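You operate a simulated robot arm through the tools that you are given. There is no shell and no other tool. Be economical: measure what you need, move in short steps, check, and stop when the job is done.

You run a simulated robot arm. Do the job below in one go: nothing can be reset, and whatever is moved stays where it is left.

Task
Move the white and orange coils from their chucks into the coil tray.
Fine: slide the guide bar back first and forward again at the end; the other coils stay in; leave START, STOP, RESET and the turns knob. Where these are worked on the way, their far stop is far enough and under half their travel is too little: guide bar.

It is judged by the outcome, as a careful person would: the job done as asked, and still so three seconds after it is handed in. It fails if anything else is knocked over, pushed out of place, dropped, spilled or broken.

Robot
A 7-joint arm with a two-finger parallel gripper on a trunk, on a base that drives. Base frame: it is fixed to the floor where the robot stands at the start and does not move with it; the origin is under the middle of the robot, x ahead of it, y to its left, z up; the surface under the hand at the start is at about z = 0.97. Lengths are in m, angles in rad, forces in N, time in s.
With the tool pointing down near the work surface it reaches from about 0.36 to 0.76 m from the robot's upright axis, wherever it stands. Its first joint turns from -2.007 to 2.007 rad. Places, roughly: guide bar [0.6, 0, 1.1]; inside of the coil tray [0.6, -0.5, 1]; rear reset button [1, -0.5, 1]; turns knob [0.3, -1, 1.1]; winder reset button [0.3, -0.9, 1.1]; winder start button [0.3, -0.8, 1.1]; winder stop button [0.3, -0.8, 1.1]. Payload 3.91 kg.
Tool frame: the origin (TCP) lies between the finger pads and is the grasp point; the fingertips stand 0.03 m ahead of it; z points along the fingers, y is the line along which they close. The gripper opens to 0.11 m. The fingers are 0.02 m wide and 0.01 m thick; the gripper's body (0.048 by 0.112 m) begins 0.055 m behind the TCP.
Orientation is that of the tool frame in the base frame, as a unit quaternion [x, y, z, w]. With the fingers straight down and closing along the base's y, the tool's x points along the base's -x, its y along +y and its z along -z.

Tools
- The arm moves only by the tool servo_tool. Its argument "plan" is one flat list of numbers, 7 for each row, row after row: the turn, a rotation vector about the base's x, y, z in units of 60 degrees (1.0 is 60 degrees), then the shift along the base's x, y, z in units of 150 mm (1.0 is 150 mm), then the opening, from 0 (shut) to 1 (fully open). In form: [ax, ay, az, dx, dy, dz, hand, ax, ay, az, dx, dy, dz, hand, ...]. A call has 1 to 10 rows; each row is the pose to reach, as a shift and turn from the pose commanded when the call began. A call with a number of a shift or a turn outside -1 to 1 is refused whole. Rows are played at 5 a second. More than 0.05 m and 0.15 rad between two rows, or a gripper value outside its range, and nothing of the call is played. A pose out of reach is approached as far as the arm can. The call stops where the force on the tool passes 80 N (or 10 N more than at its start, if that is more) or the arm is blocked; 0.2 s more then pass. The fingers move at their own pace (about 0.108 m/s each) and stop on an object; they squeeze with about 31 N. The grip force told is the motor's: it shows also when the fingers shut on nothing. Time passes only in rows, and 0.2 s behind the last, so rows that repeat a pose let the fingers close. It gives the time, the measured TCP pose, the force on the tool (base axes), the opening and the grip force at its end, in the units of the frame above (readings bear some noise), with the torque about the TCP (base axes, N m) and any sound that the robot's microphone picked up.
- Cameras (640 x 400 px; columns grow to the right, rows downward): "scene" is now at [0.0081, 0.1085, 1.7129]; the picture's right is [-0.54, -0.84, 0.00], its down [-0.60, 0.38, -0.70] and it looks along [0.59, -0.38, -0.71] (base axes); focal length 293 px, centre (320, 200). "wrist" rides on the gripper at [0.072, 0.017, -0.103] in the tool frame; the picture's right is [-0.23, 0.97, 0.00], its down [-0.76, -0.18, -0.62] and it looks along [-0.61, -0.14, 0.78] (tool axes); focal length 222 px, centre (320, 200). There is no depth. A picture from a camera that has moved, and an enlarged one, comes with that camera's place and axes in the base frame and with its lens.
- capture(camera): a new picture of that camera. The clock stands still meanwhile.
- raise_lower(by): slides the trunk up (or, below 0, down) by that many m; the arm and the scene camera ride with it, the base frame stays. It gives what a move gives, with no picture.
- roll_base(legs): drives the robot by 1 to 6 legs, each [ahead, turn to the left] in m and rad, along the robot's own axes; the way and the turn of a leg run together, so that a leg with both is an arc; at most 1.5 m and 3.142 rad a leg. The arm and the cameras ride along, it lands a little off, and it stops where it bumps. It gives what a move gives.
- aim_head(pan, tilt): turns the head with the scene camera to pan (to the left, within 2.705 rad either way) and tilt (down, from -0.506 to 1.204), counted from straight ahead of the robot. It gives what a move gives.
- close_up(camera, box): a new picture of the part [left, top, right, bottom] of that camera's present view, enlarged. The clock stands still meanwhile.
- finish_job(): hands the job in; it is judged then, once.

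Go step by step. Nothing tells you exact positions but the pictures and the camera data: compare them with the known pose of the tool, close in by small moves and look again before you grip or let go. The budget is 120 turns and 78 pictures, counting those below and the enlarged ones. Unless the task says otherwise, let go and move clear before handing in, and close with one line.

The tools are called after ">>>" as name(argument=value, ...) on one line, values as JSON. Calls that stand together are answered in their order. servo_tool: Moves the arm, as the interface text tells. Its arguments: {"type":"object","properties":{"plan":{"type":"array","items":{"type":"number"}}},"required":["plan"]} The other tools are called the same way: raise_lower (by) slides the trunk up or down; roll_base (legs) drives the base; aim_head (pan, tilt) turns the head that bears the scene camera; capture (camera) takes a picture; close_up (camera, box) takes an enlarged picture of a part of a camera's view; finish_job () hands the job in.

At the start:

```text
time: 0.0
position: [0.4663, 0.0683, 1.3724]
tcp_rot: [-0.001, 1.0, 0.0, 0.0]
force: [0.6, 0.6, 0.6]
torque: [-0.01, -0.01, 0.01]
width: 0.1103
gripper_force: 0.0
trunk travel left (down, up): [-0.825, 0.165]
robot x, y, heading: [0.0036, -0.0016, -0.001]
head pan, tilt: [-0.567, 0.789]
```

scene: 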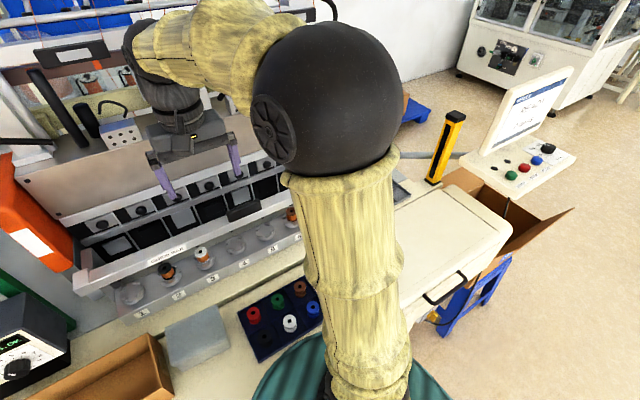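
wrist: 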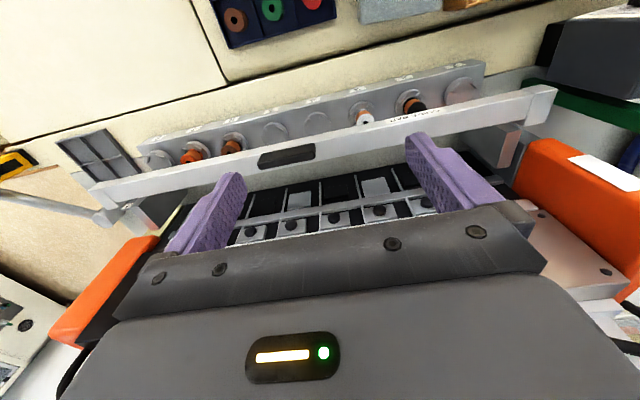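

I see the winder with a long guide bar in front of a row of chucks and coils, and a blue coil holder on the table. I'll look closer before moving.

>>> close_up(camera="wrist", box=[40, 40, 580, 280])

>>> close_up(camera="scene", box=[60, 150, 340, 360])

```text
1.19 times, centred on (310, 160) of wrist
camera zoom: at [0.3933, 0.0858, 1.4754], right [0.23, 0.97, 0.0], down [0.76, -0.18, 0.62], along [0.61, -0.14, -0.78], focal length 263 px, centre (332, 247)
```

zoom: 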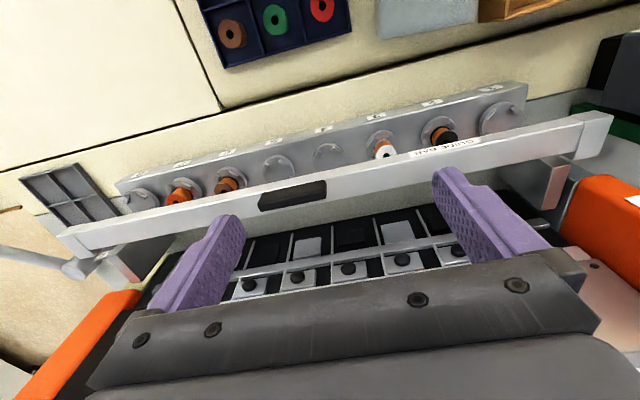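

```text
1.90 times, centred on (200, 255) of scene
camera zoom: at [0.0081, 0.1085, 1.7129], right [-0.54, -0.84, 0.0], down [-0.6, 0.38, -0.7], along [0.59, -0.38, -0.71], focal length 558 px, centre (549, 95)
```

zoom: 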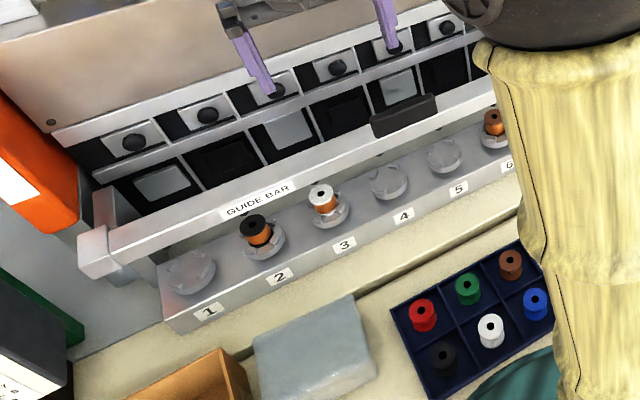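

I'll aim the head straight at the row of chucks to see how the guide bar sits on its rails.

>>> aim_head(pan=-0.1, tilt=0.85)

>>> capture(camera="scene")

```text
time: 0.9
position: [0.4655, 0.0684, 1.3725]
tcp_rot: [0.0, 1.0, -0.001, 0.0]
force: [0.6, 0.1, -0.8]
torque: [0.02, -0.03, -0.01]
width: 0.11
gripper_force: 0.1
trunk travel left (down, up): [-0.825, 0.165]
robot x, y, heading: [0.0023, -0.0013, -0.005]
head pan, tilt: [-0.099, 0.85]
```

```text
73 pictures are left
camera scene: at [0.0176, 0.1443, 1.708], right [-0.1, -0.99, 0.0], down [-0.75, 0.08, -0.66], along [0.66, -0.07, -0.75], focal length 293 px, centre (320, 200)
```

scene: 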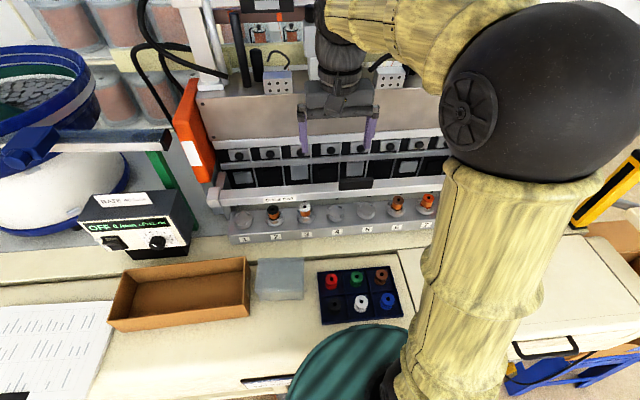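

>>> close_up(camera="scene", box=[200, 100, 460, 262])

```text
2.46 times, centred on (330, 181) of scene
camera zoom: at [0.0176, 0.1443, 1.708], right [-0.1, -0.99, 0.0], down [-0.75, 0.08, -0.66], along [0.66, -0.07, -0.75], focal length 721 px, centre (295, 247)
```

zoom: 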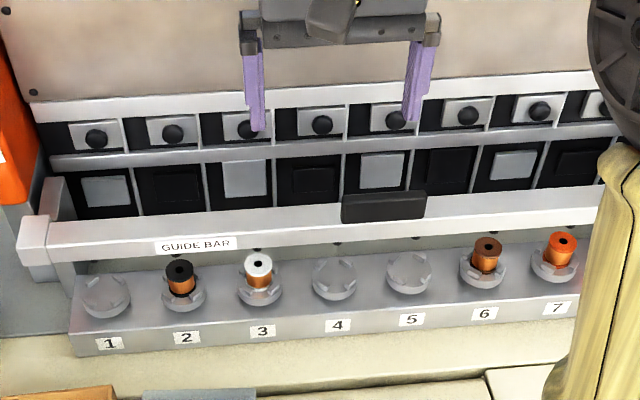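

>>> close_up(camera="scene", box=[200, 150, 300, 250])

>>> close_up(camera="wrist", box=[40, 120, 340, 260])

>>> close_up(camera="wrist", box=[340, 60, 600, 200])

```text
4.00 times, centred on (250, 200) of scene
camera zoom: at [0.0176, 0.1443, 1.708], right [-0.1, -0.99, 0.0], down [-0.75, 0.08, -0.66], along [0.66, -0.07, -0.75], focal length 1171 px, centre (600, 200)
```

zoom: 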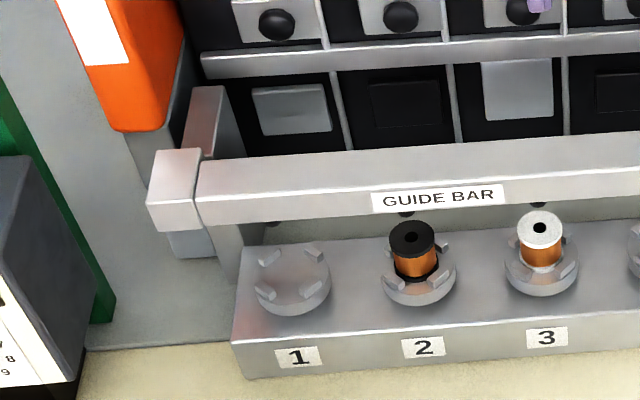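

```text
2.13 times, centred on (190, 190) of wrist
camera zoom: at [0.3933, 0.0857, 1.4754], right [0.23, 0.97, 0.0], down [0.76, -0.18, 0.62], along [0.61, -0.14, -0.78], focal length 474 px, centre (597, 221)
```

zoom: 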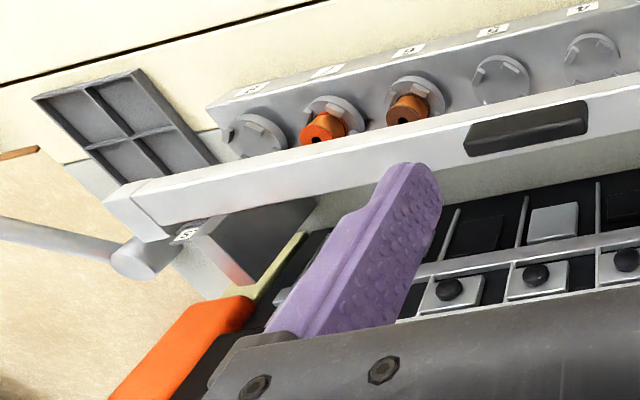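

```text
2.46 times, centred on (470, 130) of wrist
camera zoom: at [0.3933, 0.0857, 1.4754], right [0.23, 0.97, 0.0], down [0.76, -0.18, 0.62], along [0.61, -0.14, -0.78], focal length 547 px, centre (-49, 372)
```

zoom: 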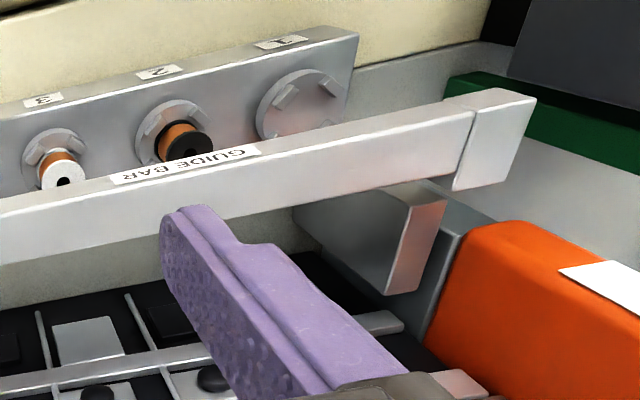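

The bar is at about (0.54, 0, 1.16) with a dark grip in its middle and rails running back at its ends, overhanging the coils slightly. I'll turn the hand so it closes along x and get a profile view of it from the side.

>>> servo_tool(plan=[0, 0, -0.125, 0, -0.08, 0, 1, 0, 0, -0.25, 0, -0.16, 0, 1, 0, 0, -0.375, 0, -0.24, 0, 1, 0, 0, -0.5, 0, -0.32, 0, 1, 0, 0, -0.625, 0, -0.4, 0, 1, 0, 0, -0.75, 0, -0.45, 0, 1])

>>> servo_tool(plan=[0, 0, -0.125, 0.08, 0, 0, 1, 0, 0, -0.25, 0.16, 0, 0, 1, 0, 0, -0.375, 0.24, 0, 0, 1, 0, 0, -0.5, 0.32, 0, 0, 1, 0, 0, -0.625, 0.4, 0, 0, 1, 0, 0, -0.75, 0.48, 0, 0, 1])

>>> capture(camera="wrist")

```text
time: 2.3
position: [0.4657, 0.0022, 1.3713]
tcp_rot: [0.383, 0.924, -0.001, -0.001]
force: [0.1, 0.1, 0.1]
torque: [-0.02, 0.01, 0.0]
width: 0.1101
gripper_force: 0.1
trunk travel left (down, up): [-0.825, 0.165]
robot x, y, heading: [0.0026, -0.0009, -0.003]
head pan, tilt: [-0.099, 0.85]
```

```text
time: 3.7
position: [0.5396, 0.0034, 1.3716]
tcp_rot: [0.707, 0.707, -0.001, -0.002]
force: [0.3, 0.2, -0.6]
torque: [-0.02, 0.0, -0.05]
width: 0.1101
gripper_force: 0.1
trunk travel left (down, up): [-0.825, 0.165]
robot x, y, heading: [-0.0021, -0.0002, -0.0]
head pan, tilt: [-0.099, 0.85]
```

```text
68 pictures are left
camera wrist: at [0.5562, 0.0746, 1.4747], right [0.97, -0.23, 0.0], down [-0.18, -0.76, 0.62], along [-0.14, -0.61, -0.78], focal length 222 px, centre (320, 200)
```

wrist: 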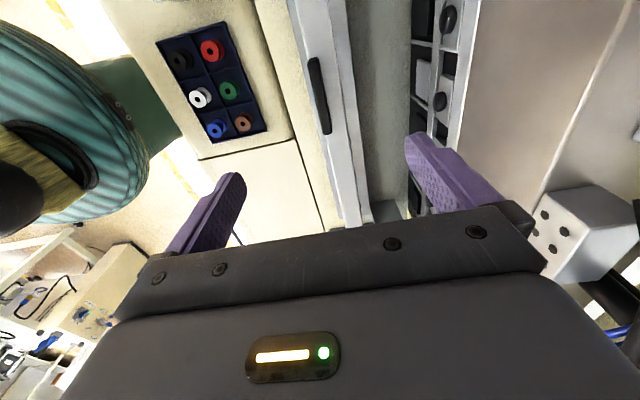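

>>> close_up(camera="wrist", box=[240, 0, 480, 150])

```text
2.67 times, centred on (360, 75) of wrist
camera zoom: at [0.5562, 0.0746, 1.4747], right [0.97, -0.23, 0.0], down [-0.18, -0.76, 0.62], along [-0.14, -0.61, -0.78], focal length 592 px, centre (213, 533)
```

zoom: 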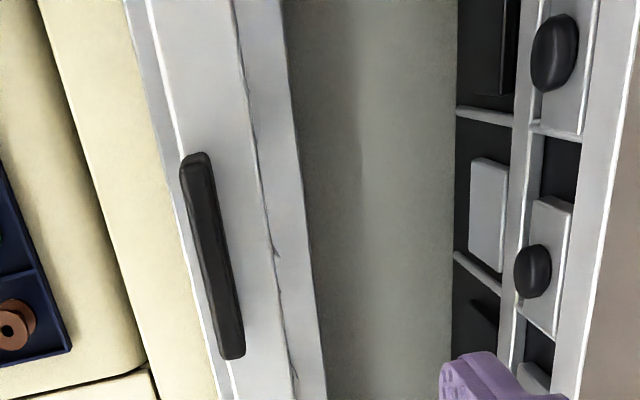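

The bar spans about x 0.528–0.561, with the grip at its front edge and plenty of room behind. I'll lower the open hand astride it and look again.

>>> servo_tool(plan=[0, 0, 0, 0.03, 0, -0.25, 1, 0, 0, 0, 0.03, 0, -0.5, 1, 0, 0, 0, 0.03, 0, -0.75, 1, 0, 0, 0, 0.03, 0, -0.94, 1])

>>> capture(camera="wrist")

>>> close_up(camera="scene", box=[220, 100, 460, 250])

```text
time: 4.7
position: [0.5453, 0.0027, 1.2302]
tcp_rot: [0.708, 0.707, 0.0, 0.0]
force: [1.1, -0.5, 0.1]
torque: [0.02, 0.02, -0.02]
width: 0.1102
gripper_force: 0.1
trunk travel left (down, up): [-0.825, 0.165]
robot x, y, heading: [0.0019, 0.0041, 0.001]
head pan, tilt: [-0.099, 0.85]
```

```text
66 pictures are left
camera wrist: at [0.5605, 0.0749, 1.3338], right [0.97, -0.23, 0.0], down [-0.18, -0.76, 0.62], along [-0.14, -0.61, -0.78], focal length 222 px, centre (320, 200)
```

wrist: 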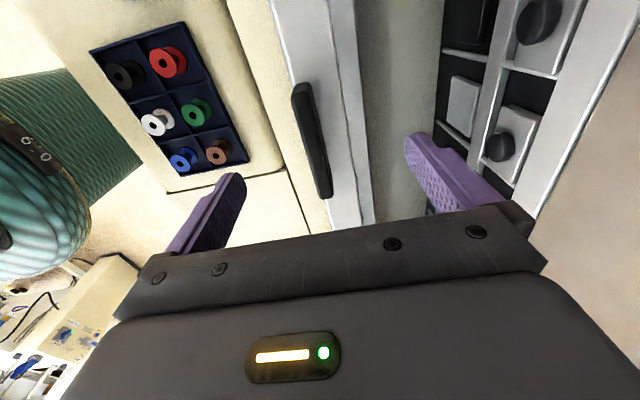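

```text
2.67 times, centred on (340, 175) of scene
camera zoom: at [0.0179, 0.1444, 1.7081], right [-0.1, -1.0, 0.0], down [-0.75, 0.07, -0.66], along [0.66, -0.07, -0.75], focal length 781 px, centre (267, 267)
```

zoom: 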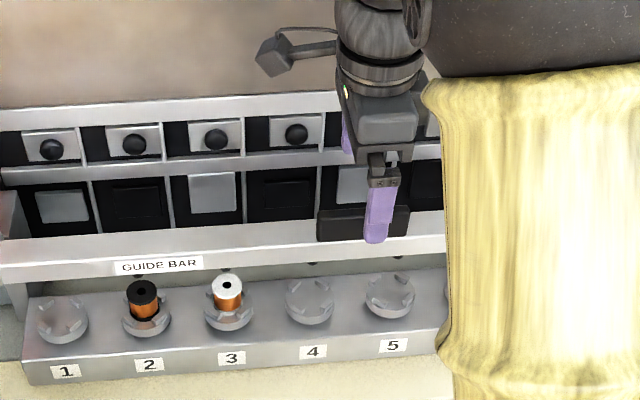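

The hand is astride the grip (about z 1.155). I lower to z 1.15 and close on the bar.

>>> servo_tool(plan=[0, 0, 0, 0, 0, -0.27, 1, 0, 0, 0, 0, 0, -0.53, 1, 0, 0, 0, 0, 0, -0.53, 0.2, 0, 0, 0, 0, 0, -0.53, 0.1, 0, 0, 0, 0, 0, -0.53, 0, 0, 0, 0, 0, 0, -0.53, 0])

>>> capture(camera="wrist")

```text
time: 6.1
position: [0.5504, 0.0013, 1.1504]
tcp_rot: [0.707, 0.707, 0.002, 0.002]
force: [36.8, 1.8, 8.0]
torque: [0.39, 0.47, -0.6]
width: 0.036
gripper_force: 44.9
trunk travel left (down, up): [-0.825, 0.165]
robot x, y, heading: [-0.0008, 0.0007, -0.005]
head pan, tilt: [-0.099, 0.85]
```

```text
64 pictures are left
camera wrist: at [0.5661, 0.074, 1.254], right [0.97, -0.23, 0.01], down [-0.18, -0.76, 0.62], along [-0.14, -0.61, -0.78], focal length 222 px, centre (320, 200)
```

wrist: 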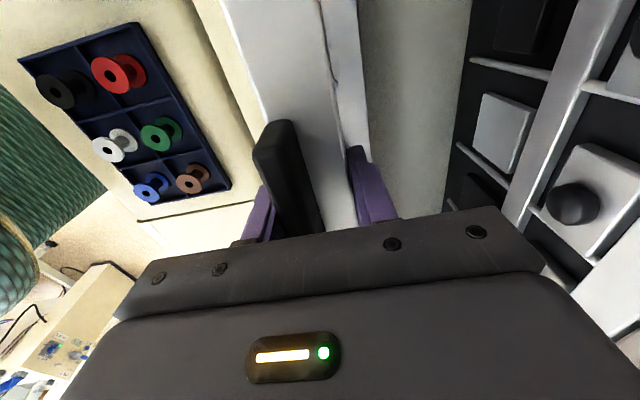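

The bar is gripped (width 0.036). I slide it back in +x in small steps.

>>> servo_tool(plan=[0, 0, 0, 0.1, 0, 0, 0, 0, 0, 0, 0.2, 0, 0, 0, 0, 0, 0, 0.3, 0, 0, 0, 0, 0, 0, 0.4, 0, 0, 0])

>>> capture(camera="wrist")

```text
time: 7.1
position: [0.6027, 0.0002, 1.1507]
tcp_rot: [0.707, 0.707, 0.0, -0.002]
force: [0.8, -1.8, -6.3]
torque: [-0.61, -0.97, -0.89]
width: 0.0362
gripper_force: 44.8
trunk travel left (down, up): [-0.825, 0.165]
robot x, y, heading: [0.0013, 0.0004, -0.001]
head pan, tilt: [-0.099, 0.85]
```

```text
63 pictures are left
camera wrist: at [0.6203, 0.0739, 1.2538], right [0.97, -0.23, 0.0], down [-0.18, -0.76, 0.62], along [-0.14, -0.61, -0.78], focal length 222 px, centre (320, 200)
```

wrist: 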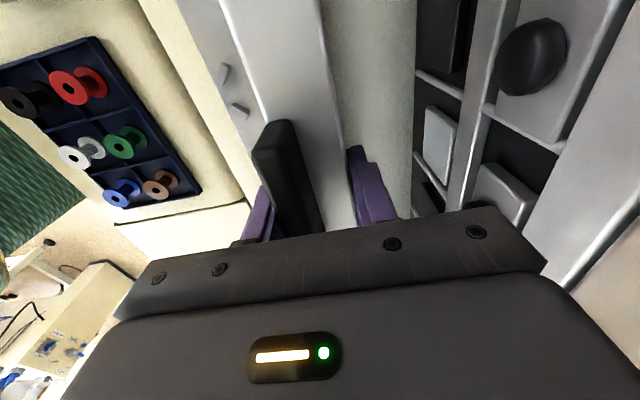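

It slides freely. I continue until the rear stop.

>>> servo_tool(plan=[0, 0, 0, 0.1, 0, 0, 0, 0, 0, 0, 0.2, 0, 0, 0, 0, 0, 0, 0.3, 0, 0, 0, 0, 0, 0, 0.4, 0, 0, 0])

>>> capture(camera="wrist")

>>> capture(camera="scene")

```text
time: 8.1
position: [0.6399, 0.001, 1.1497]
tcp_rot: [0.708, 0.706, -0.013, -0.014]
force: [-44.3, 1.9, 13.8]
torque: [-0.45, -2.96, -0.22]
width: 0.0381
gripper_force: 45.5
trunk travel left (down, up): [-0.825, 0.165]
robot x, y, heading: [0.0001, 0.0006, 0.002]
head pan, tilt: [-0.099, 0.85]
stopped in row 4: the force on the tool passed its limit at 89 N (the readings are from after the stop); the commanded pose is now the measured one
```

```text
62 pictures are left
camera wrist: at [0.6613, 0.0734, 1.2529], right [0.97, -0.23, -0.04], down [-0.16, -0.76, 0.63], along [-0.17, -0.6, -0.78], focal length 222 px, centre (320, 200)
```

wrist: 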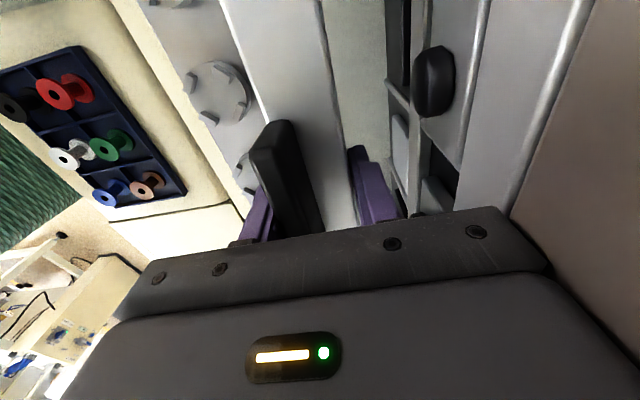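

```text
61 pictures are left
camera scene: at [0.0059, 0.1446, 1.7088], right [-0.1, -1.0, 0.0], down [-0.74, 0.07, -0.67], along [0.66, -0.07, -0.75], focal length 293 px, centre (320, 200)
```

scene: 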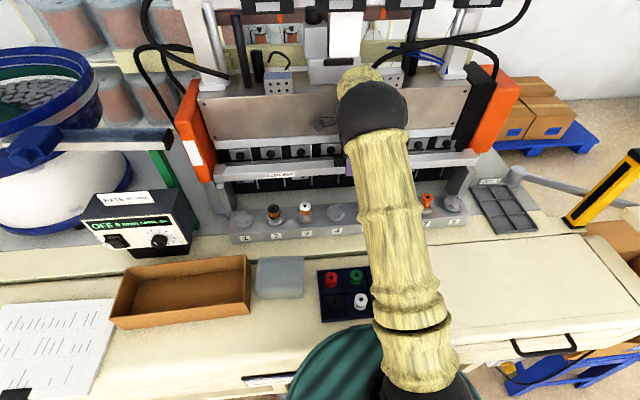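

The bar hit its rear stop (about 9 cm back) and the chucks are now clear. I open the hand modestly, straighten it and rise.

>>> servo_tool(plan=[0, 0, 0, -0.01, 0, 0, 0.6, 0, 0, 0, -0.01, 0, 0, 0.6, 0, -0.036, 0, -0.01, 0, 0.1, 0.6, 0, -0.036, 0, -0.01, 0, 0.4, 0.6, 0, -0.036, 0, -0.01, 0, 0.7, 0.6, 0, -0.036, 0, -0.01, 0, 1, 0.6])

>>> capture(camera="wrist")

>>> close_up(camera="scene", box=[200, 120, 560, 280])

```text
time: 9.5
position: [0.6506, 0.0001, 1.2973]
tcp_rot: [0.708, 0.706, 0.003, 0.001]
force: [0.5, 0.4, -0.5]
torque: [0.0, -0.01, 0.01]
width: 0.066
gripper_force: 0.0
trunk travel left (down, up): [-0.825, 0.165]
robot x, y, heading: [0.0002, 0.0008, 0.006]
head pan, tilt: [-0.099, 0.85]
```

```text
60 pictures are left
camera wrist: at [0.6676, 0.0719, 1.4005], right [0.97, -0.23, 0.0], down [-0.18, -0.76, 0.62], along [-0.14, -0.61, -0.78], focal length 222 px, centre (320, 200)
```

wrist: 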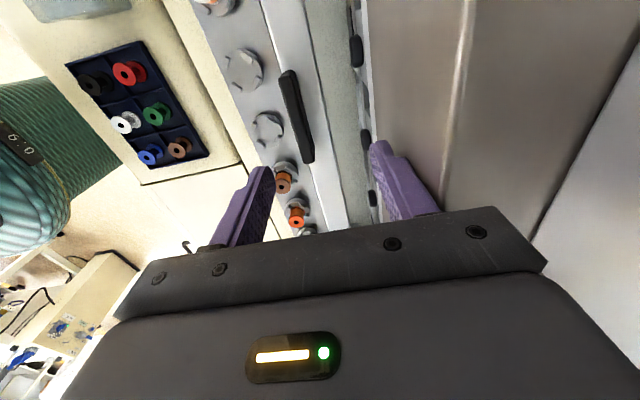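

```text
1.78 times, centred on (380, 200) of scene
camera zoom: at [0.0193, 0.1442, 1.7083], right [-0.1, -0.99, 0.0], down [-0.75, 0.07, -0.66], along [0.66, -0.07, -0.75], focal length 520 px, centre (213, 200)
```

zoom: 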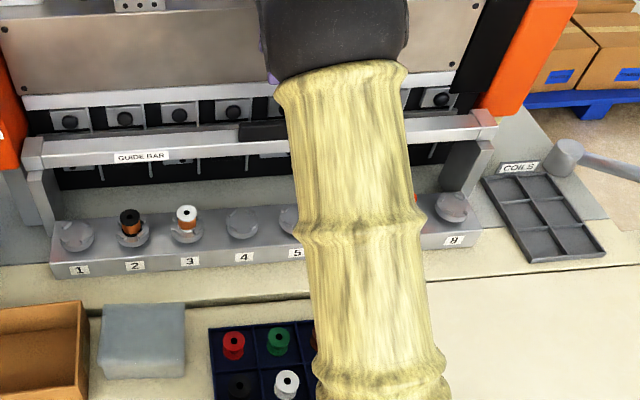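

The tray "COILS" is at about (0.56, -0.51), and the white coil stands in chuck 3 near (0.52, 0.13). I move above the white coil and look.

>>> servo_tool(plan=[0, 0, 0, -0.17, 0.17, 0, 0.6, 0, 0, 0, -0.34, 0.34, 0, 0.6, 0, 0, 0, -0.51, 0.51, 0, 0.6, 0, 0, 0, -0.68, 0.68, 0, 0.6, 0, 0, 0, -0.85, 0.86, -0.1, 0.6])

>>> capture(camera="wrist")

>>> close_up(camera="scene", box=[220, 120, 480, 270])

```text
time: 10.7
position: [0.519, 0.1319, 1.2814]
tcp_rot: [0.709, 0.705, 0.001, 0.0]
force: [-0.4, 0.1, 1.0]
torque: [0.0, -0.02, -0.01]
width: 0.066
gripper_force: 0.1
trunk travel left (down, up): [-0.825, 0.165]
robot x, y, heading: [0.0013, -0.0018, 0.008]
head pan, tilt: [-0.099, 0.85]
```

```text
58 pictures are left
camera wrist: at [0.5363, 0.2036, 1.3849], right [0.97, -0.23, 0.0], down [-0.18, -0.76, 0.62], along [-0.14, -0.61, -0.78], focal length 222 px, centre (320, 200)
```

wrist: 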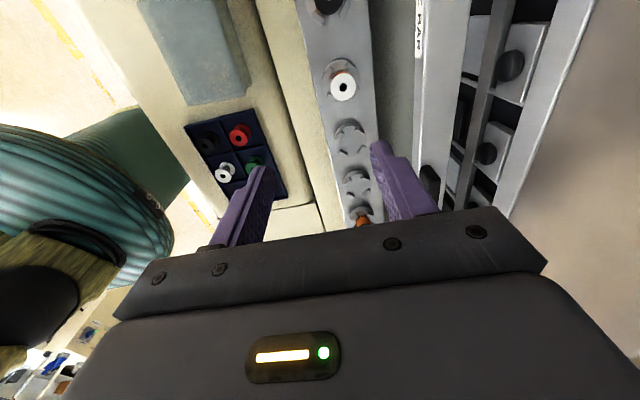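

```text
2.46 times, centred on (350, 195) of scene
camera zoom: at [0.0165, 0.1454, 1.708], right [-0.1, -1.0, 0.0], down [-0.75, 0.07, -0.66], along [0.66, -0.07, -0.75], focal length 721 px, centre (246, 212)
```

zoom: 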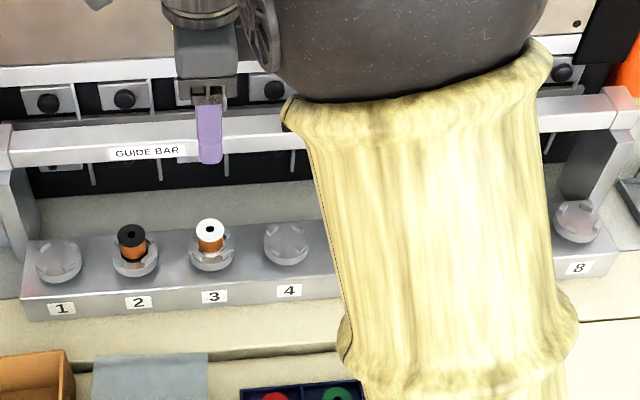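

White coil top triangulates to (0.55, 0.133, 1.077). I lower over it with half-open fingers and look again.

>>> servo_tool(plan=[0, 0, 0, 0.2, 0, 0, 0.55, 0, 0, 0, 0.2, 0, -0.25, 0.55, 0, 0, 0, 0.2, 0, -0.5, 0.55, 0, 0, 0, 0.2, 0, -0.8, 0.55])

>>> capture(camera="wrist")

>>> close_up(camera="scene", box=[220, 130, 380, 250])

```text
time: 11.7
position: [0.5507, 0.1307, 1.1586]
tcp_rot: [0.707, 0.707, 0.001, 0.0]
force: [-0.4, -0.2, -0.1]
torque: [0.0, -0.01, -0.01]
width: 0.0605
gripper_force: 0.0
trunk travel left (down, up): [-0.825, 0.165]
robot x, y, heading: [0.0006, 0.0008, 0.002]
head pan, tilt: [-0.099, 0.85]
```

```text
56 pictures are left
camera wrist: at [0.5679, 0.2025, 1.263], right [0.97, -0.23, 0.0], down [-0.18, -0.76, 0.62], along [-0.14, -0.61, -0.78], focal length 222 px, centre (320, 200)
```

wrist: 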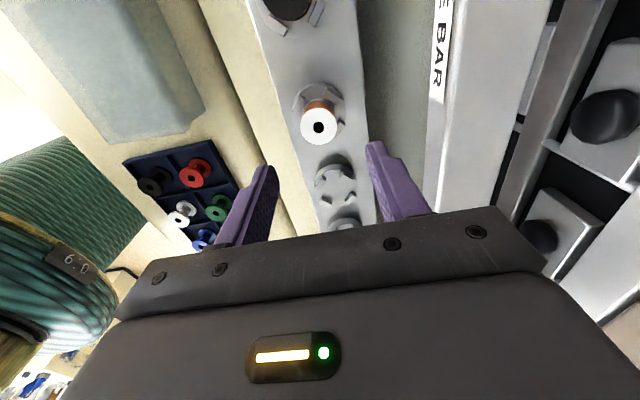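

```text
3.33 times, centred on (300, 190) of scene
camera zoom: at [0.0183, 0.1447, 1.708], right [-0.1, -1.0, 0.0], down [-0.75, 0.07, -0.66], along [0.66, -0.07, -0.75], focal length 976 px, centre (387, 233)
```

zoom: 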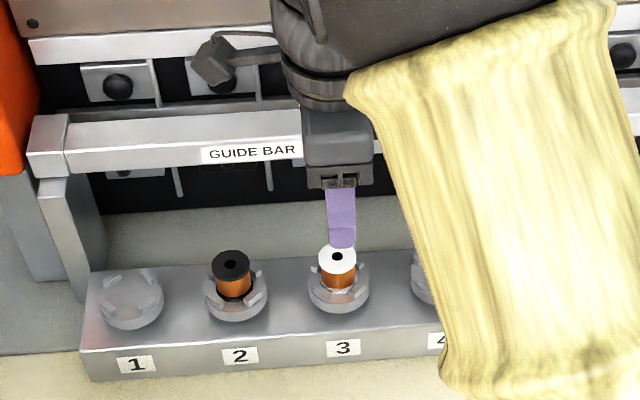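

Coil confirmed at (0.551, 0.132), top at z≈1.073. I lower so the tips reach about 1.048 and close on it.

>>> servo_tool(plan=[0, 0, 0, 0, 0.01, -0.27, 0.55, 0, 0, 0, 0, 0.01, -0.53, 0.55, 0, 0, 0, 0, 0.01, -0.53, 0.2, 0, 0, 0, 0, 0.01, -0.53, 0.1, 0, 0, 0, 0, 0.01, -0.53, 0.1])

>>> capture(camera="wrist")

>>> close_up(camera="scene", box=[220, 130, 380, 250])

```text
time: 12.9
position: [0.5512, 0.1327, 1.0811]
tcp_rot: [0.708, 0.706, -0.001, -0.001]
force: [-0.1, 0.5, -0.4]
torque: [-0.04, -0.01, 0.02]
width: 0.0298
gripper_force: 31.0
trunk travel left (down, up): [-0.825, 0.165]
robot x, y, heading: [0.0, -0.0016, -0.003]
head pan, tilt: [-0.099, 0.85]
```

```text
54 pictures are left
camera wrist: at [0.5684, 0.2045, 1.1839], right [0.97, -0.23, 0.0], down [-0.18, -0.76, 0.62], along [-0.14, -0.6, -0.78], focal length 222 px, centre (320, 200)
```

wrist: 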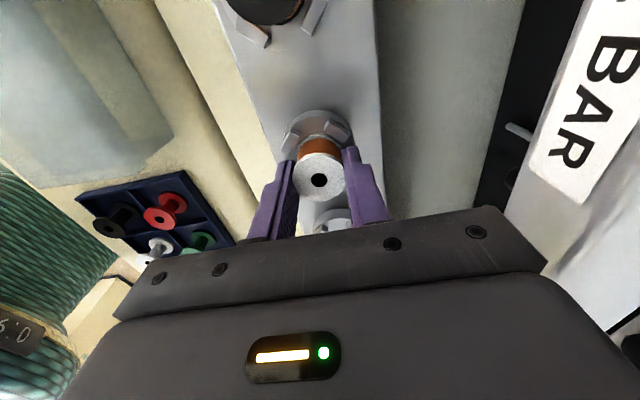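

```text
3.33 times, centred on (300, 190) of scene
camera zoom: at [0.0175, 0.1445, 1.708], right [-0.1, -1.0, 0.0], down [-0.75, 0.07, -0.66], along [0.66, -0.07, -0.75], focal length 976 px, centre (387, 233)
```

zoom: 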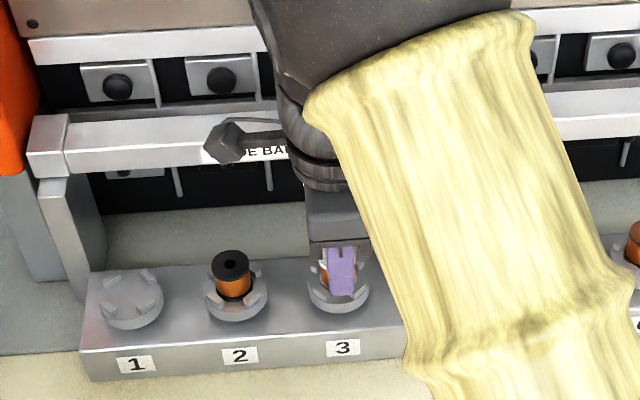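

The coil is held (width 0.030). I lift it straight up.

>>> servo_tool(plan=[0, 0, 0, 0, 0, 0.1, 0, 0, 0, 0, 0, 0, 0.2, 0, 0, 0, 0, 0, 0, 0.4, 0, 0, 0, 0, 0, 0, 0.7, 0, 0, 0, 0, 0, 0, 1, 0])

>>> capture(camera="wrist")

>>> aim_head(pan=-0.75, tilt=0.8)

>>> capture(camera="scene")

```text
time: 14.1
position: [0.5513, 0.1306, 1.2323]
tcp_rot: [0.707, 0.707, 0.0, -0.001]
force: [0.2, -0.8, 0.5]
torque: [0.04, -0.02, 0.02]
width: 0.0296
gripper_force: 31.2
trunk travel left (down, up): [-0.825, 0.165]
robot x, y, heading: [0.0013, -0.0008, -0.0]
head pan, tilt: [-0.099, 0.85]
```

```text
52 pictures are left
camera wrist: at [0.5678, 0.2033, 1.3355], right [0.97, -0.23, 0.0], down [-0.18, -0.76, 0.62], along [-0.14, -0.61, -0.78], focal length 222 px, centre (320, 200)
```

wrist: 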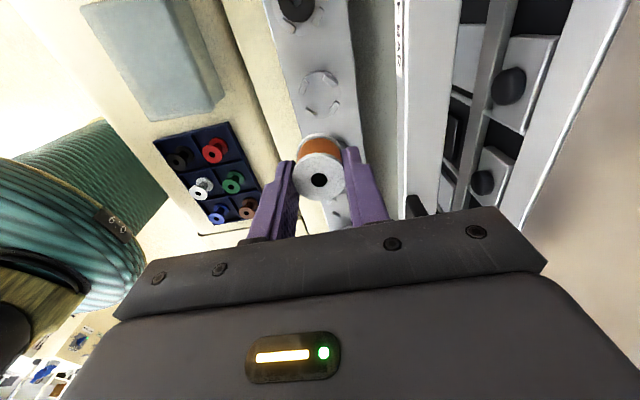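

```text
time: 15.2
position: [0.5504, 0.1325, 1.2308]
tcp_rot: [0.708, 0.707, 0.001, -0.001]
force: [0.1, -0.4, 0.3]
torque: [0.03, 0.0, 0.02]
width: 0.0296
gripper_force: 31.1
trunk travel left (down, up): [-0.825, 0.165]
robot x, y, heading: [0.0003, 0.0013, -0.002]
head pan, tilt: [-0.75, 0.799]
```

```text
51 pictures are left
camera scene: at [-0.001, 0.0973, 1.712], right [-0.68, -0.73, 0.0], down [-0.52, 0.49, -0.7], along [0.51, -0.48, -0.72], focal length 293 px, centre (320, 200)
```

scene: 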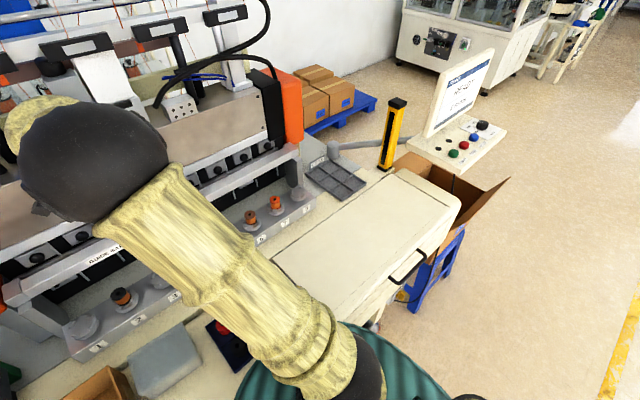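

>>> close_up(camera="scene", box=[220, 90, 460, 240])

```text
2.67 times, centred on (340, 165) of scene
camera zoom: at [-0.001, 0.0973, 1.712], right [-0.68, -0.73, 0.0], down [-0.52, 0.49, -0.7], along [0.51, -0.48, -0.72], focal length 781 px, centre (267, 293)
```

zoom: 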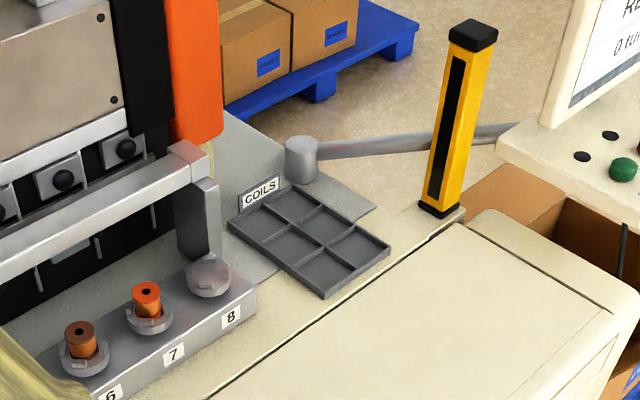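

The tray spans about x 0.46–0.65, y -0.435 – -0.57 (six cells, 3 × 2). I carry the white coil there in stages, high and in front of the machine.

>>> servo_tool(plan=[0, 0, 0, -0.02, -0.25, 0.1, 0, 0, 0, 0, -0.05, -0.5, 0.2, 0, 0, 0, 0, -0.07, -0.75, 0.2, 0, 0, 0, 0, -0.1, -1, 0.2, 0])

>>> servo_tool(plan=[0, 0, 0, -0.02, -0.25, 0, 0, 0, 0, 0, -0.05, -0.5, 0, 0, 0, 0, 0, -0.07, -0.75, 0, 0, 0, 0, 0, -0.1, -1, 0, 0])

>>> servo_tool(plan=[0, 0, 0, -0.02, -0.25, 0, 0, 0, 0, 0, -0.05, -0.5, 0, 0, 0, 0, 0, -0.07, -0.75, 0, 0, 0, 0, 0, -0.1, -1, 0, 0])

>>> servo_tool(plan=[0, 0, 0, -0.02, -0.25, 0, 0, 0, 0, 0, -0.04, -0.5, 0, 0, 0, 0, 0, -0.06, -0.75, 0, 0, 0, 0, 0, -0.08, -1, 0, 0])

>>> capture(camera="wrist")

>>> capture(camera="scene")

```text
time: 16.2
position: [0.5338, -0.0182, 1.2609]
tcp_rot: [0.708, 0.706, 0.002, -0.002]
force: [0.5, 0.1, -0.6]
torque: [0.0, 0.0, 0.02]
width: 0.0296
gripper_force: 30.9
trunk travel left (down, up): [-0.825, 0.165]
robot x, y, heading: [-0.0016, -0.0022, -0.002]
head pan, tilt: [-0.75, 0.799]
```

```text
time: 17.2
position: [0.5205, -0.1689, 1.2585]
tcp_rot: [0.708, 0.706, 0.001, -0.001]
force: [0.2, -0.5, -0.6]
torque: [0.0, -0.02, -0.01]
width: 0.0294
gripper_force: 31.3
trunk travel left (down, up): [-0.825, 0.165]
robot x, y, heading: [0.002, -0.0006, 0.001]
head pan, tilt: [-0.75, 0.799]
```

```text
time: 18.2
position: [0.5041, -0.3203, 1.2589]
tcp_rot: [0.708, 0.706, 0.001, -0.001]
force: [-0.8, -0.1, 0.0]
torque: [-0.01, 0.02, -0.01]
width: 0.0297
gripper_force: 31.3
trunk travel left (down, up): [-0.825, 0.165]
robot x, y, heading: [-0.0002, 0.0012, 0.002]
head pan, tilt: [-0.75, 0.799]
```

```text
time: 19.2
position: [0.4933, -0.4697, 1.2576]
tcp_rot: [0.707, 0.707, 0.002, 0.0]
force: [-0.1, 0.3, -0.7]
torque: [-0.04, 0.03, -0.01]
width: 0.0296
gripper_force: 30.7
trunk travel left (down, up): [-0.825, 0.165]
robot x, y, heading: [-0.0022, -0.0016, -0.0]
head pan, tilt: [-0.75, 0.799]
```

```text
49 pictures are left
camera wrist: at [0.5096, -0.3974, 1.362], right [0.97, -0.23, 0.0], down [-0.18, -0.76, 0.62], along [-0.14, -0.6, -0.78], focal length 222 px, centre (320, 200)
```

wrist: 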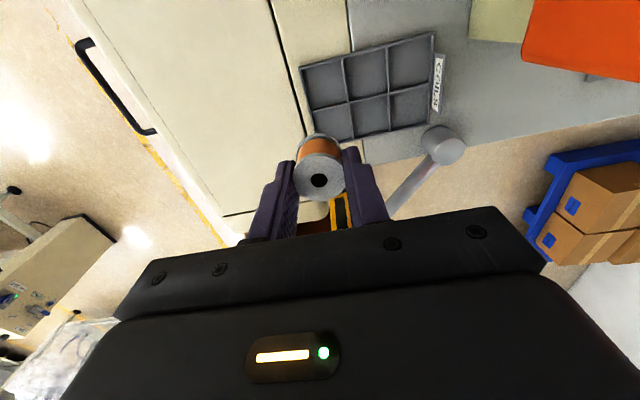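

```text
48 pictures are left
camera scene: at [-0.0012, 0.0953, 1.7122], right [-0.68, -0.73, 0.0], down [-0.52, 0.49, -0.7], along [0.51, -0.47, -0.72], focal length 293 px, centre (320, 200)
```

scene: 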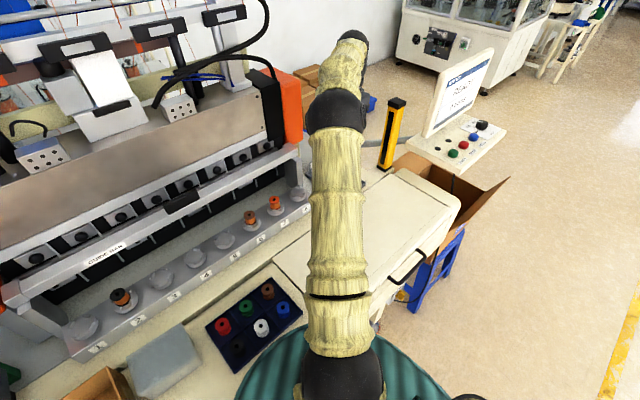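

White coil is above the near front cell, whose centre I put at about (0.497, -0.469). I lower and look.

>>> servo_tool(plan=[0, 0, 0, 0.025, 0, -0.3, 0, 0, 0, 0, 0.025, 0, -0.6, 0, 0, 0, 0, 0.025, 0, -0.85, 0, 0, 0, 0, 0.025, 0, -1, 0])

>>> servo_tool(plan=[0, 0, 0, 0, 0, -0.1, 0, 0, 0, 0, 0, 0, -0.25, 0])

>>> capture(camera="wrist")

```text
time: 20.2
position: [0.499, -0.4695, 1.1106]
tcp_rot: [0.708, 0.707, 0.001, -0.001]
force: [1.2, -0.3, -1.4]
torque: [0.01, 0.01, -0.02]
width: 0.0296
gripper_force: 30.5
trunk travel left (down, up): [-0.825, 0.165]
robot x, y, heading: [0.0014, -0.0004, 0.001]
head pan, tilt: [-0.75, 0.799]
```

```text
time: 20.8
position: [0.4978, -0.4694, 1.0723]
tcp_rot: [0.708, 0.707, 0.001, 0.0]
force: [0.3, 0.8, 0.5]
torque: [-0.03, 0.02, 0.01]
width: 0.0296
gripper_force: 30.7
trunk travel left (down, up): [-0.825, 0.165]
robot x, y, heading: [-0.0013, 0.0044, 0.006]
head pan, tilt: [-0.75, 0.799]
```

```text
47 pictures are left
camera wrist: at [0.5147, -0.3973, 1.1756], right [0.97, -0.23, 0.0], down [-0.18, -0.76, 0.62], along [-0.14, -0.6, -0.78], focal length 222 px, centre (320, 200)
```

wrist: 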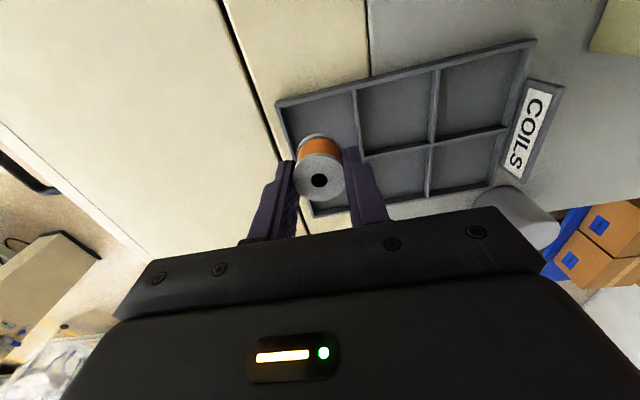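

The cell centre checks out at (0.50, -0.471). I lower gently until contact.

>>> servo_tool(plan=[0, 0, 0, 0.02, -0.01, -0.12, 0, 0, 0, 0, 0.02, -0.01, -0.24, 0])

>>> servo_tool(plan=[0, 0, 0, 0, 0, -0.02, 0, 0, 0, 0, 0, 0, -0.04, 0])

>>> capture(camera="wrist")

```text
time: 21.4
position: [0.5023, -0.4697, 1.0371]
tcp_rot: [0.707, 0.707, 0.0, -0.001]
force: [-1.4, -0.2, -0.6]
torque: [-0.03, -0.01, -0.09]
width: 0.0294
gripper_force: 31.0
trunk travel left (down, up): [-0.825, 0.165]
robot x, y, heading: [0.0008, -0.0, -0.002]
head pan, tilt: [-0.75, 0.799]
```

```text
time: 22.0
position: [0.5008, -0.4702, 1.0302]
tcp_rot: [0.708, 0.707, 0.002, -0.001]
force: [0.2, -0.8, -0.7]
torque: [-0.02, -0.02, 0.01]
width: 0.0298
gripper_force: 31.2
trunk travel left (down, up): [-0.825, 0.165]
robot x, y, heading: [0.0004, -0.0006, -0.003]
head pan, tilt: [-0.75, 0.799]
```

```text
46 pictures are left
camera wrist: at [0.5175, -0.3976, 1.1338], right [0.97, -0.23, 0.0], down [-0.18, -0.76, 0.62], along [-0.14, -0.6, -0.78], focal length 222 px, centre (320, 200)
```

wrist: 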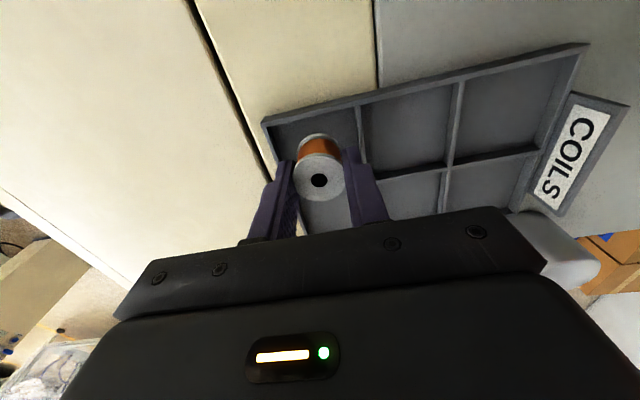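

>>> servo_tool(plan=[0, 0, 0, 0, 0, -0.015, 0, 0, 0, 0, 0, 0, -0.03, 0])

>>> servo_tool(plan=[0, 0, 0, 0, 0, -0.01, 0, 0, 0, 0, 0, 0, -0.02, 0])

>>> close_up(camera="wrist", box=[240, 80, 480, 230])

```text
time: 22.6
position: [0.5009, -0.469, 1.0265]
tcp_rot: [0.708, 0.706, 0.001, 0.0]
force: [1.2, 0.5, -0.9]
torque: [0.02, 0.0, 0.02]
width: 0.0298
gripper_force: 31.4
trunk travel left (down, up): [-0.825, 0.165]
robot x, y, heading: [-0.0002, -0.0028, 0.002]
head pan, tilt: [-0.75, 0.799]
```

```text
time: 23.2
position: [0.5007, -0.4704, 1.0225]
tcp_rot: [0.708, 0.707, 0.002, 0.0]
force: [-0.2, -0.8, 0.6]
torque: [0.01, 0.03, 0.02]
width: 0.0297
gripper_force: 30.5
trunk travel left (down, up): [-0.825, 0.165]
robot x, y, heading: [0.0011, -0.0002, -0.001]
head pan, tilt: [-0.75, 0.799]
```

```text
2.67 times, centred on (360, 155) of wrist
camera zoom: at [0.5178, -0.3974, 1.1266], right [0.97, -0.23, 0.0], down [-0.18, -0.76, 0.62], along [-0.14, -0.6, -0.78], focal length 592 px, centre (213, 320)
```

zoom: 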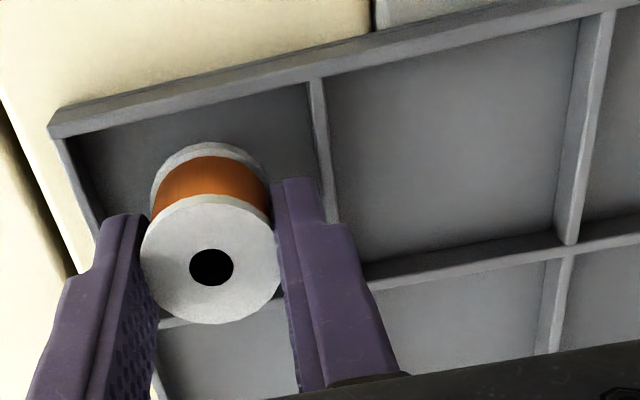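

>>> servo_tool(plan=[0, 0, 0, 0, 0, -0.01, 0, 0, 0, 0, 0, 0, -0.02, 0])

>>> servo_tool(plan=[0, 0, 0, 0, 0, -0.01, 0, 0, 0, 0, 0, 0, -0.02, 0])

>>> close_up(camera="wrist", box=[240, 80, 480, 230])

```text
time: 23.8
position: [0.5012, -0.4706, 1.0207]
tcp_rot: [0.708, 0.707, 0.001, -0.001]
force: [-0.6, 0.3, 0.3]
torque: [-0.03, -0.03, -0.01]
width: 0.0298
gripper_force: 31.3
trunk travel left (down, up): [-0.825, 0.165]
robot x, y, heading: [0.0002, -0.0007, -0.001]
head pan, tilt: [-0.75, 0.799]
```

```text
time: 24.4
position: [0.5008, -0.4695, 1.0177]
tcp_rot: [0.708, 0.706, 0.001, -0.001]
force: [-0.8, 0.3, -0.9]
torque: [0.02, -0.01, 0.02]
width: 0.0294
gripper_force: 30.5
trunk travel left (down, up): [-0.825, 0.165]
robot x, y, heading: [-0.0018, 0.0015, 0.004]
head pan, tilt: [-0.75, 0.799]
```

```text
2.67 times, centred on (360, 155) of wrist
camera zoom: at [0.518, -0.3971, 1.1204], right [0.97, -0.23, 0.0], down [-0.18, -0.76, 0.62], along [-0.14, -0.6, -0.78], focal length 592 px, centre (213, 320)
```

zoom: 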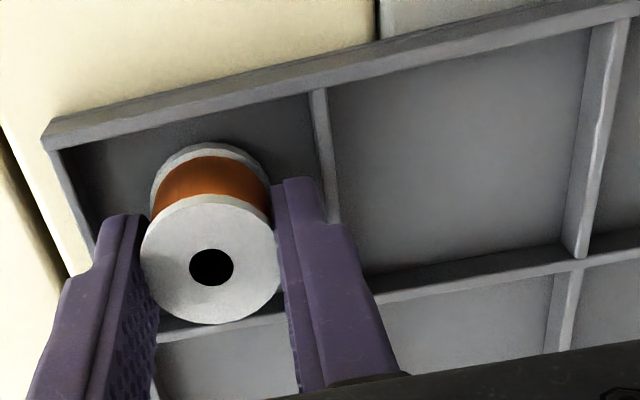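

>>> servo_tool(plan=[0, 0, 0, 0, 0, -0.01, 0, 0, 0, 0, 0, 0, -0.02, 0])

>>> servo_tool(plan=[0, 0, 0, 0, 0, -0.01, 0, 0, 0, 0, 0, 0, -0.02, 0])

```text
time: 25.0
position: [0.4997, -0.4705, 1.0133]
tcp_rot: [0.708, 0.706, 0.001, -0.001]
force: [0.2, 0.8, -0.2]
torque: [0.01, 0.01, 0.0]
width: 0.0295
gripper_force: 30.8
trunk travel left (down, up): [-0.825, 0.165]
robot x, y, heading: [0.0005, 0.001, -0.002]
head pan, tilt: [-0.75, 0.799]
```

```text
time: 25.6
position: [0.5017, -0.4697, 1.0135]
tcp_rot: [0.707, 0.707, 0.001, 0.001]
force: [-0.4, -0.7, 9.3]
torque: [0.04, 0.05, -0.01]
width: 0.0296
gripper_force: 31.4
trunk travel left (down, up): [-0.825, 0.165]
robot x, y, heading: [-0.0028, 0.004, -0.003]
head pan, tilt: [-0.75, 0.799]
```

Contact with the floor at z≈1.013. I open just a few mm so the fingers don't push the tray walls, then lift.

>>> servo_tool(plan=[0, 0, 0, 0, 0, 0, 0.31, 0, 0, 0, 0, 0, 0, 0.31, 0, 0, 0, 0, 0, 0.1, 0.31, 0, 0, 0, 0, 0, 0.2, 0.33, 0, 0, 0, 0, 0, 0.45, 0.5, 0, 0, 0, 0, 0, 0.75, 0.5, 0, 0, 0, 0, 0, 1, 0.5])

>>> capture(camera="wrist")

```text
time: 27.2
position: [0.5009, -0.4677, 1.1629]
tcp_rot: [0.708, 0.706, 0.0, -0.001]
force: [0.2, -0.7, -0.2]
torque: [0.02, -0.01, 0.0]
width: 0.0551
gripper_force: 0.1
trunk travel left (down, up): [-0.825, 0.165]
robot x, y, heading: [-0.0001, -0.0002, -0.002]
head pan, tilt: [-0.75, 0.799]
```

```text
43 pictures are left
camera wrist: at [0.5183, -0.3965, 1.2658], right [0.97, -0.23, 0.0], down [-0.18, -0.76, 0.62], along [-0.14, -0.61, -0.78], focal length 222 px, centre (320, 200)
```

wrist: 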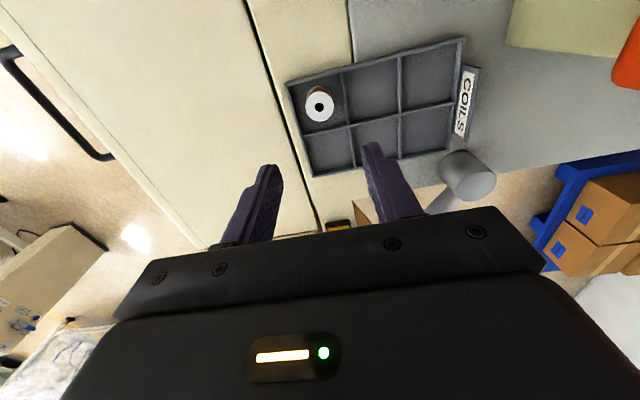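

White coil stands in its cell. Now to the orange coil at chuck 7, about (0.55, -0.235).

>>> servo_tool(plan=[0, 0, 0, 0, 0, 0.25, 0.55, 0, 0, 0, 0.05, 0.2, 0.45, 0.55, 0, 0, 0, 0.15, 0.45, 0.45, 0.55, 0, 0, 0, 0.2, 0.75, 0.45, 0.55, 0, 0, 0, 0.3, 1, 0.45, 0.55])

>>> servo_tool(plan=[0, 0, 0, 0, 0.28, 0, 0.55, 0, 0, 0, 0.03, 0.55, 0, 0.55])

>>> capture(camera="wrist")

>>> capture(camera="scene")

```text
time: 28.4
position: [0.5473, -0.3196, 1.2279]
tcp_rot: [0.708, 0.706, 0.0, -0.001]
force: [-0.3, 0.5, -0.5]
torque: [0.01, -0.02, -0.02]
width: 0.0602
gripper_force: 0.1
trunk travel left (down, up): [-0.825, 0.165]
robot x, y, heading: [-0.0019, -0.0007, -0.001]
head pan, tilt: [-0.75, 0.799]
```

```text
time: 29.0
position: [0.5508, -0.2359, 1.2302]
tcp_rot: [0.708, 0.706, 0.0, -0.001]
force: [0.3, 0.1, 0.1]
torque: [0.0, -0.01, 0.02]
width: 0.0605
gripper_force: 0.1
trunk travel left (down, up): [-0.825, 0.165]
robot x, y, heading: [0.0012, -0.0015, -0.001]
head pan, tilt: [-0.75, 0.799]
```

```text
42 pictures are left
camera wrist: at [0.5678, -0.1628, 1.3328], right [0.97, -0.23, 0.0], down [-0.18, -0.76, 0.62], along [-0.14, -0.61, -0.78], focal length 222 px, centre (320, 200)
```

wrist: 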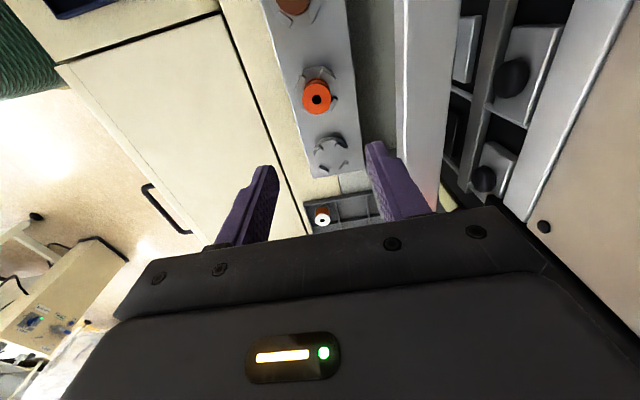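

```text
41 pictures are left
camera scene: at [-0.0013, 0.0975, 1.712], right [-0.68, -0.73, 0.0], down [-0.52, 0.49, -0.7], along [0.51, -0.48, -0.72], focal length 293 px, centre (320, 200)
```

scene: 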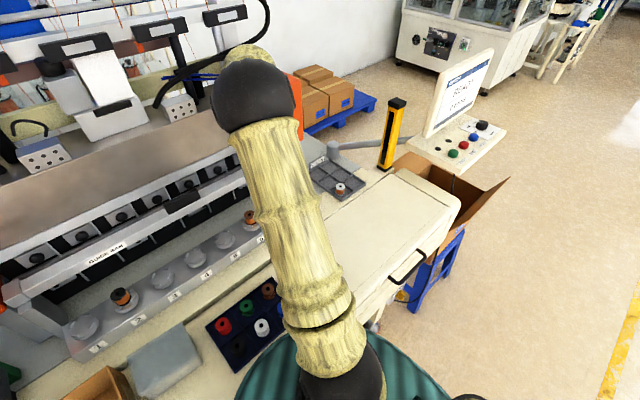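

Orange coil is at about (0.551, -0.225). I lower and recheck.

>>> servo_tool(plan=[0, 0, 0, 0, 0.073, -0.25, 0.55, 0, 0, 0, 0, 0.073, -0.5, 0.55])

>>> capture(camera="wrist")

```text
time: 29.6
position: [0.5507, -0.2248, 1.1513]
tcp_rot: [0.708, 0.706, 0.0, -0.002]
force: [0.0, -0.1, -1.2]
torque: [-0.02, 0.01, 0.01]
width: 0.0604
gripper_force: 0.1
trunk travel left (down, up): [-0.825, 0.165]
robot x, y, heading: [-0.0016, 0.0032, -0.001]
head pan, tilt: [-0.75, 0.799]
```

```text
40 pictures are left
camera wrist: at [0.5675, -0.1532, 1.2553], right [0.97, -0.23, 0.0], down [-0.18, -0.76, 0.62], along [-0.14, -0.6, -0.78], focal length 222 px, centre (320, 200)
```

wrist: 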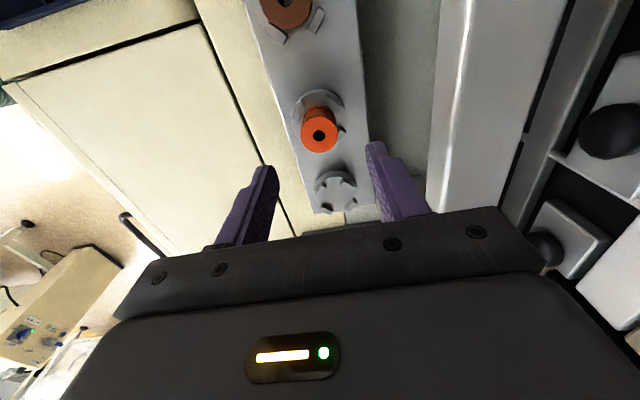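

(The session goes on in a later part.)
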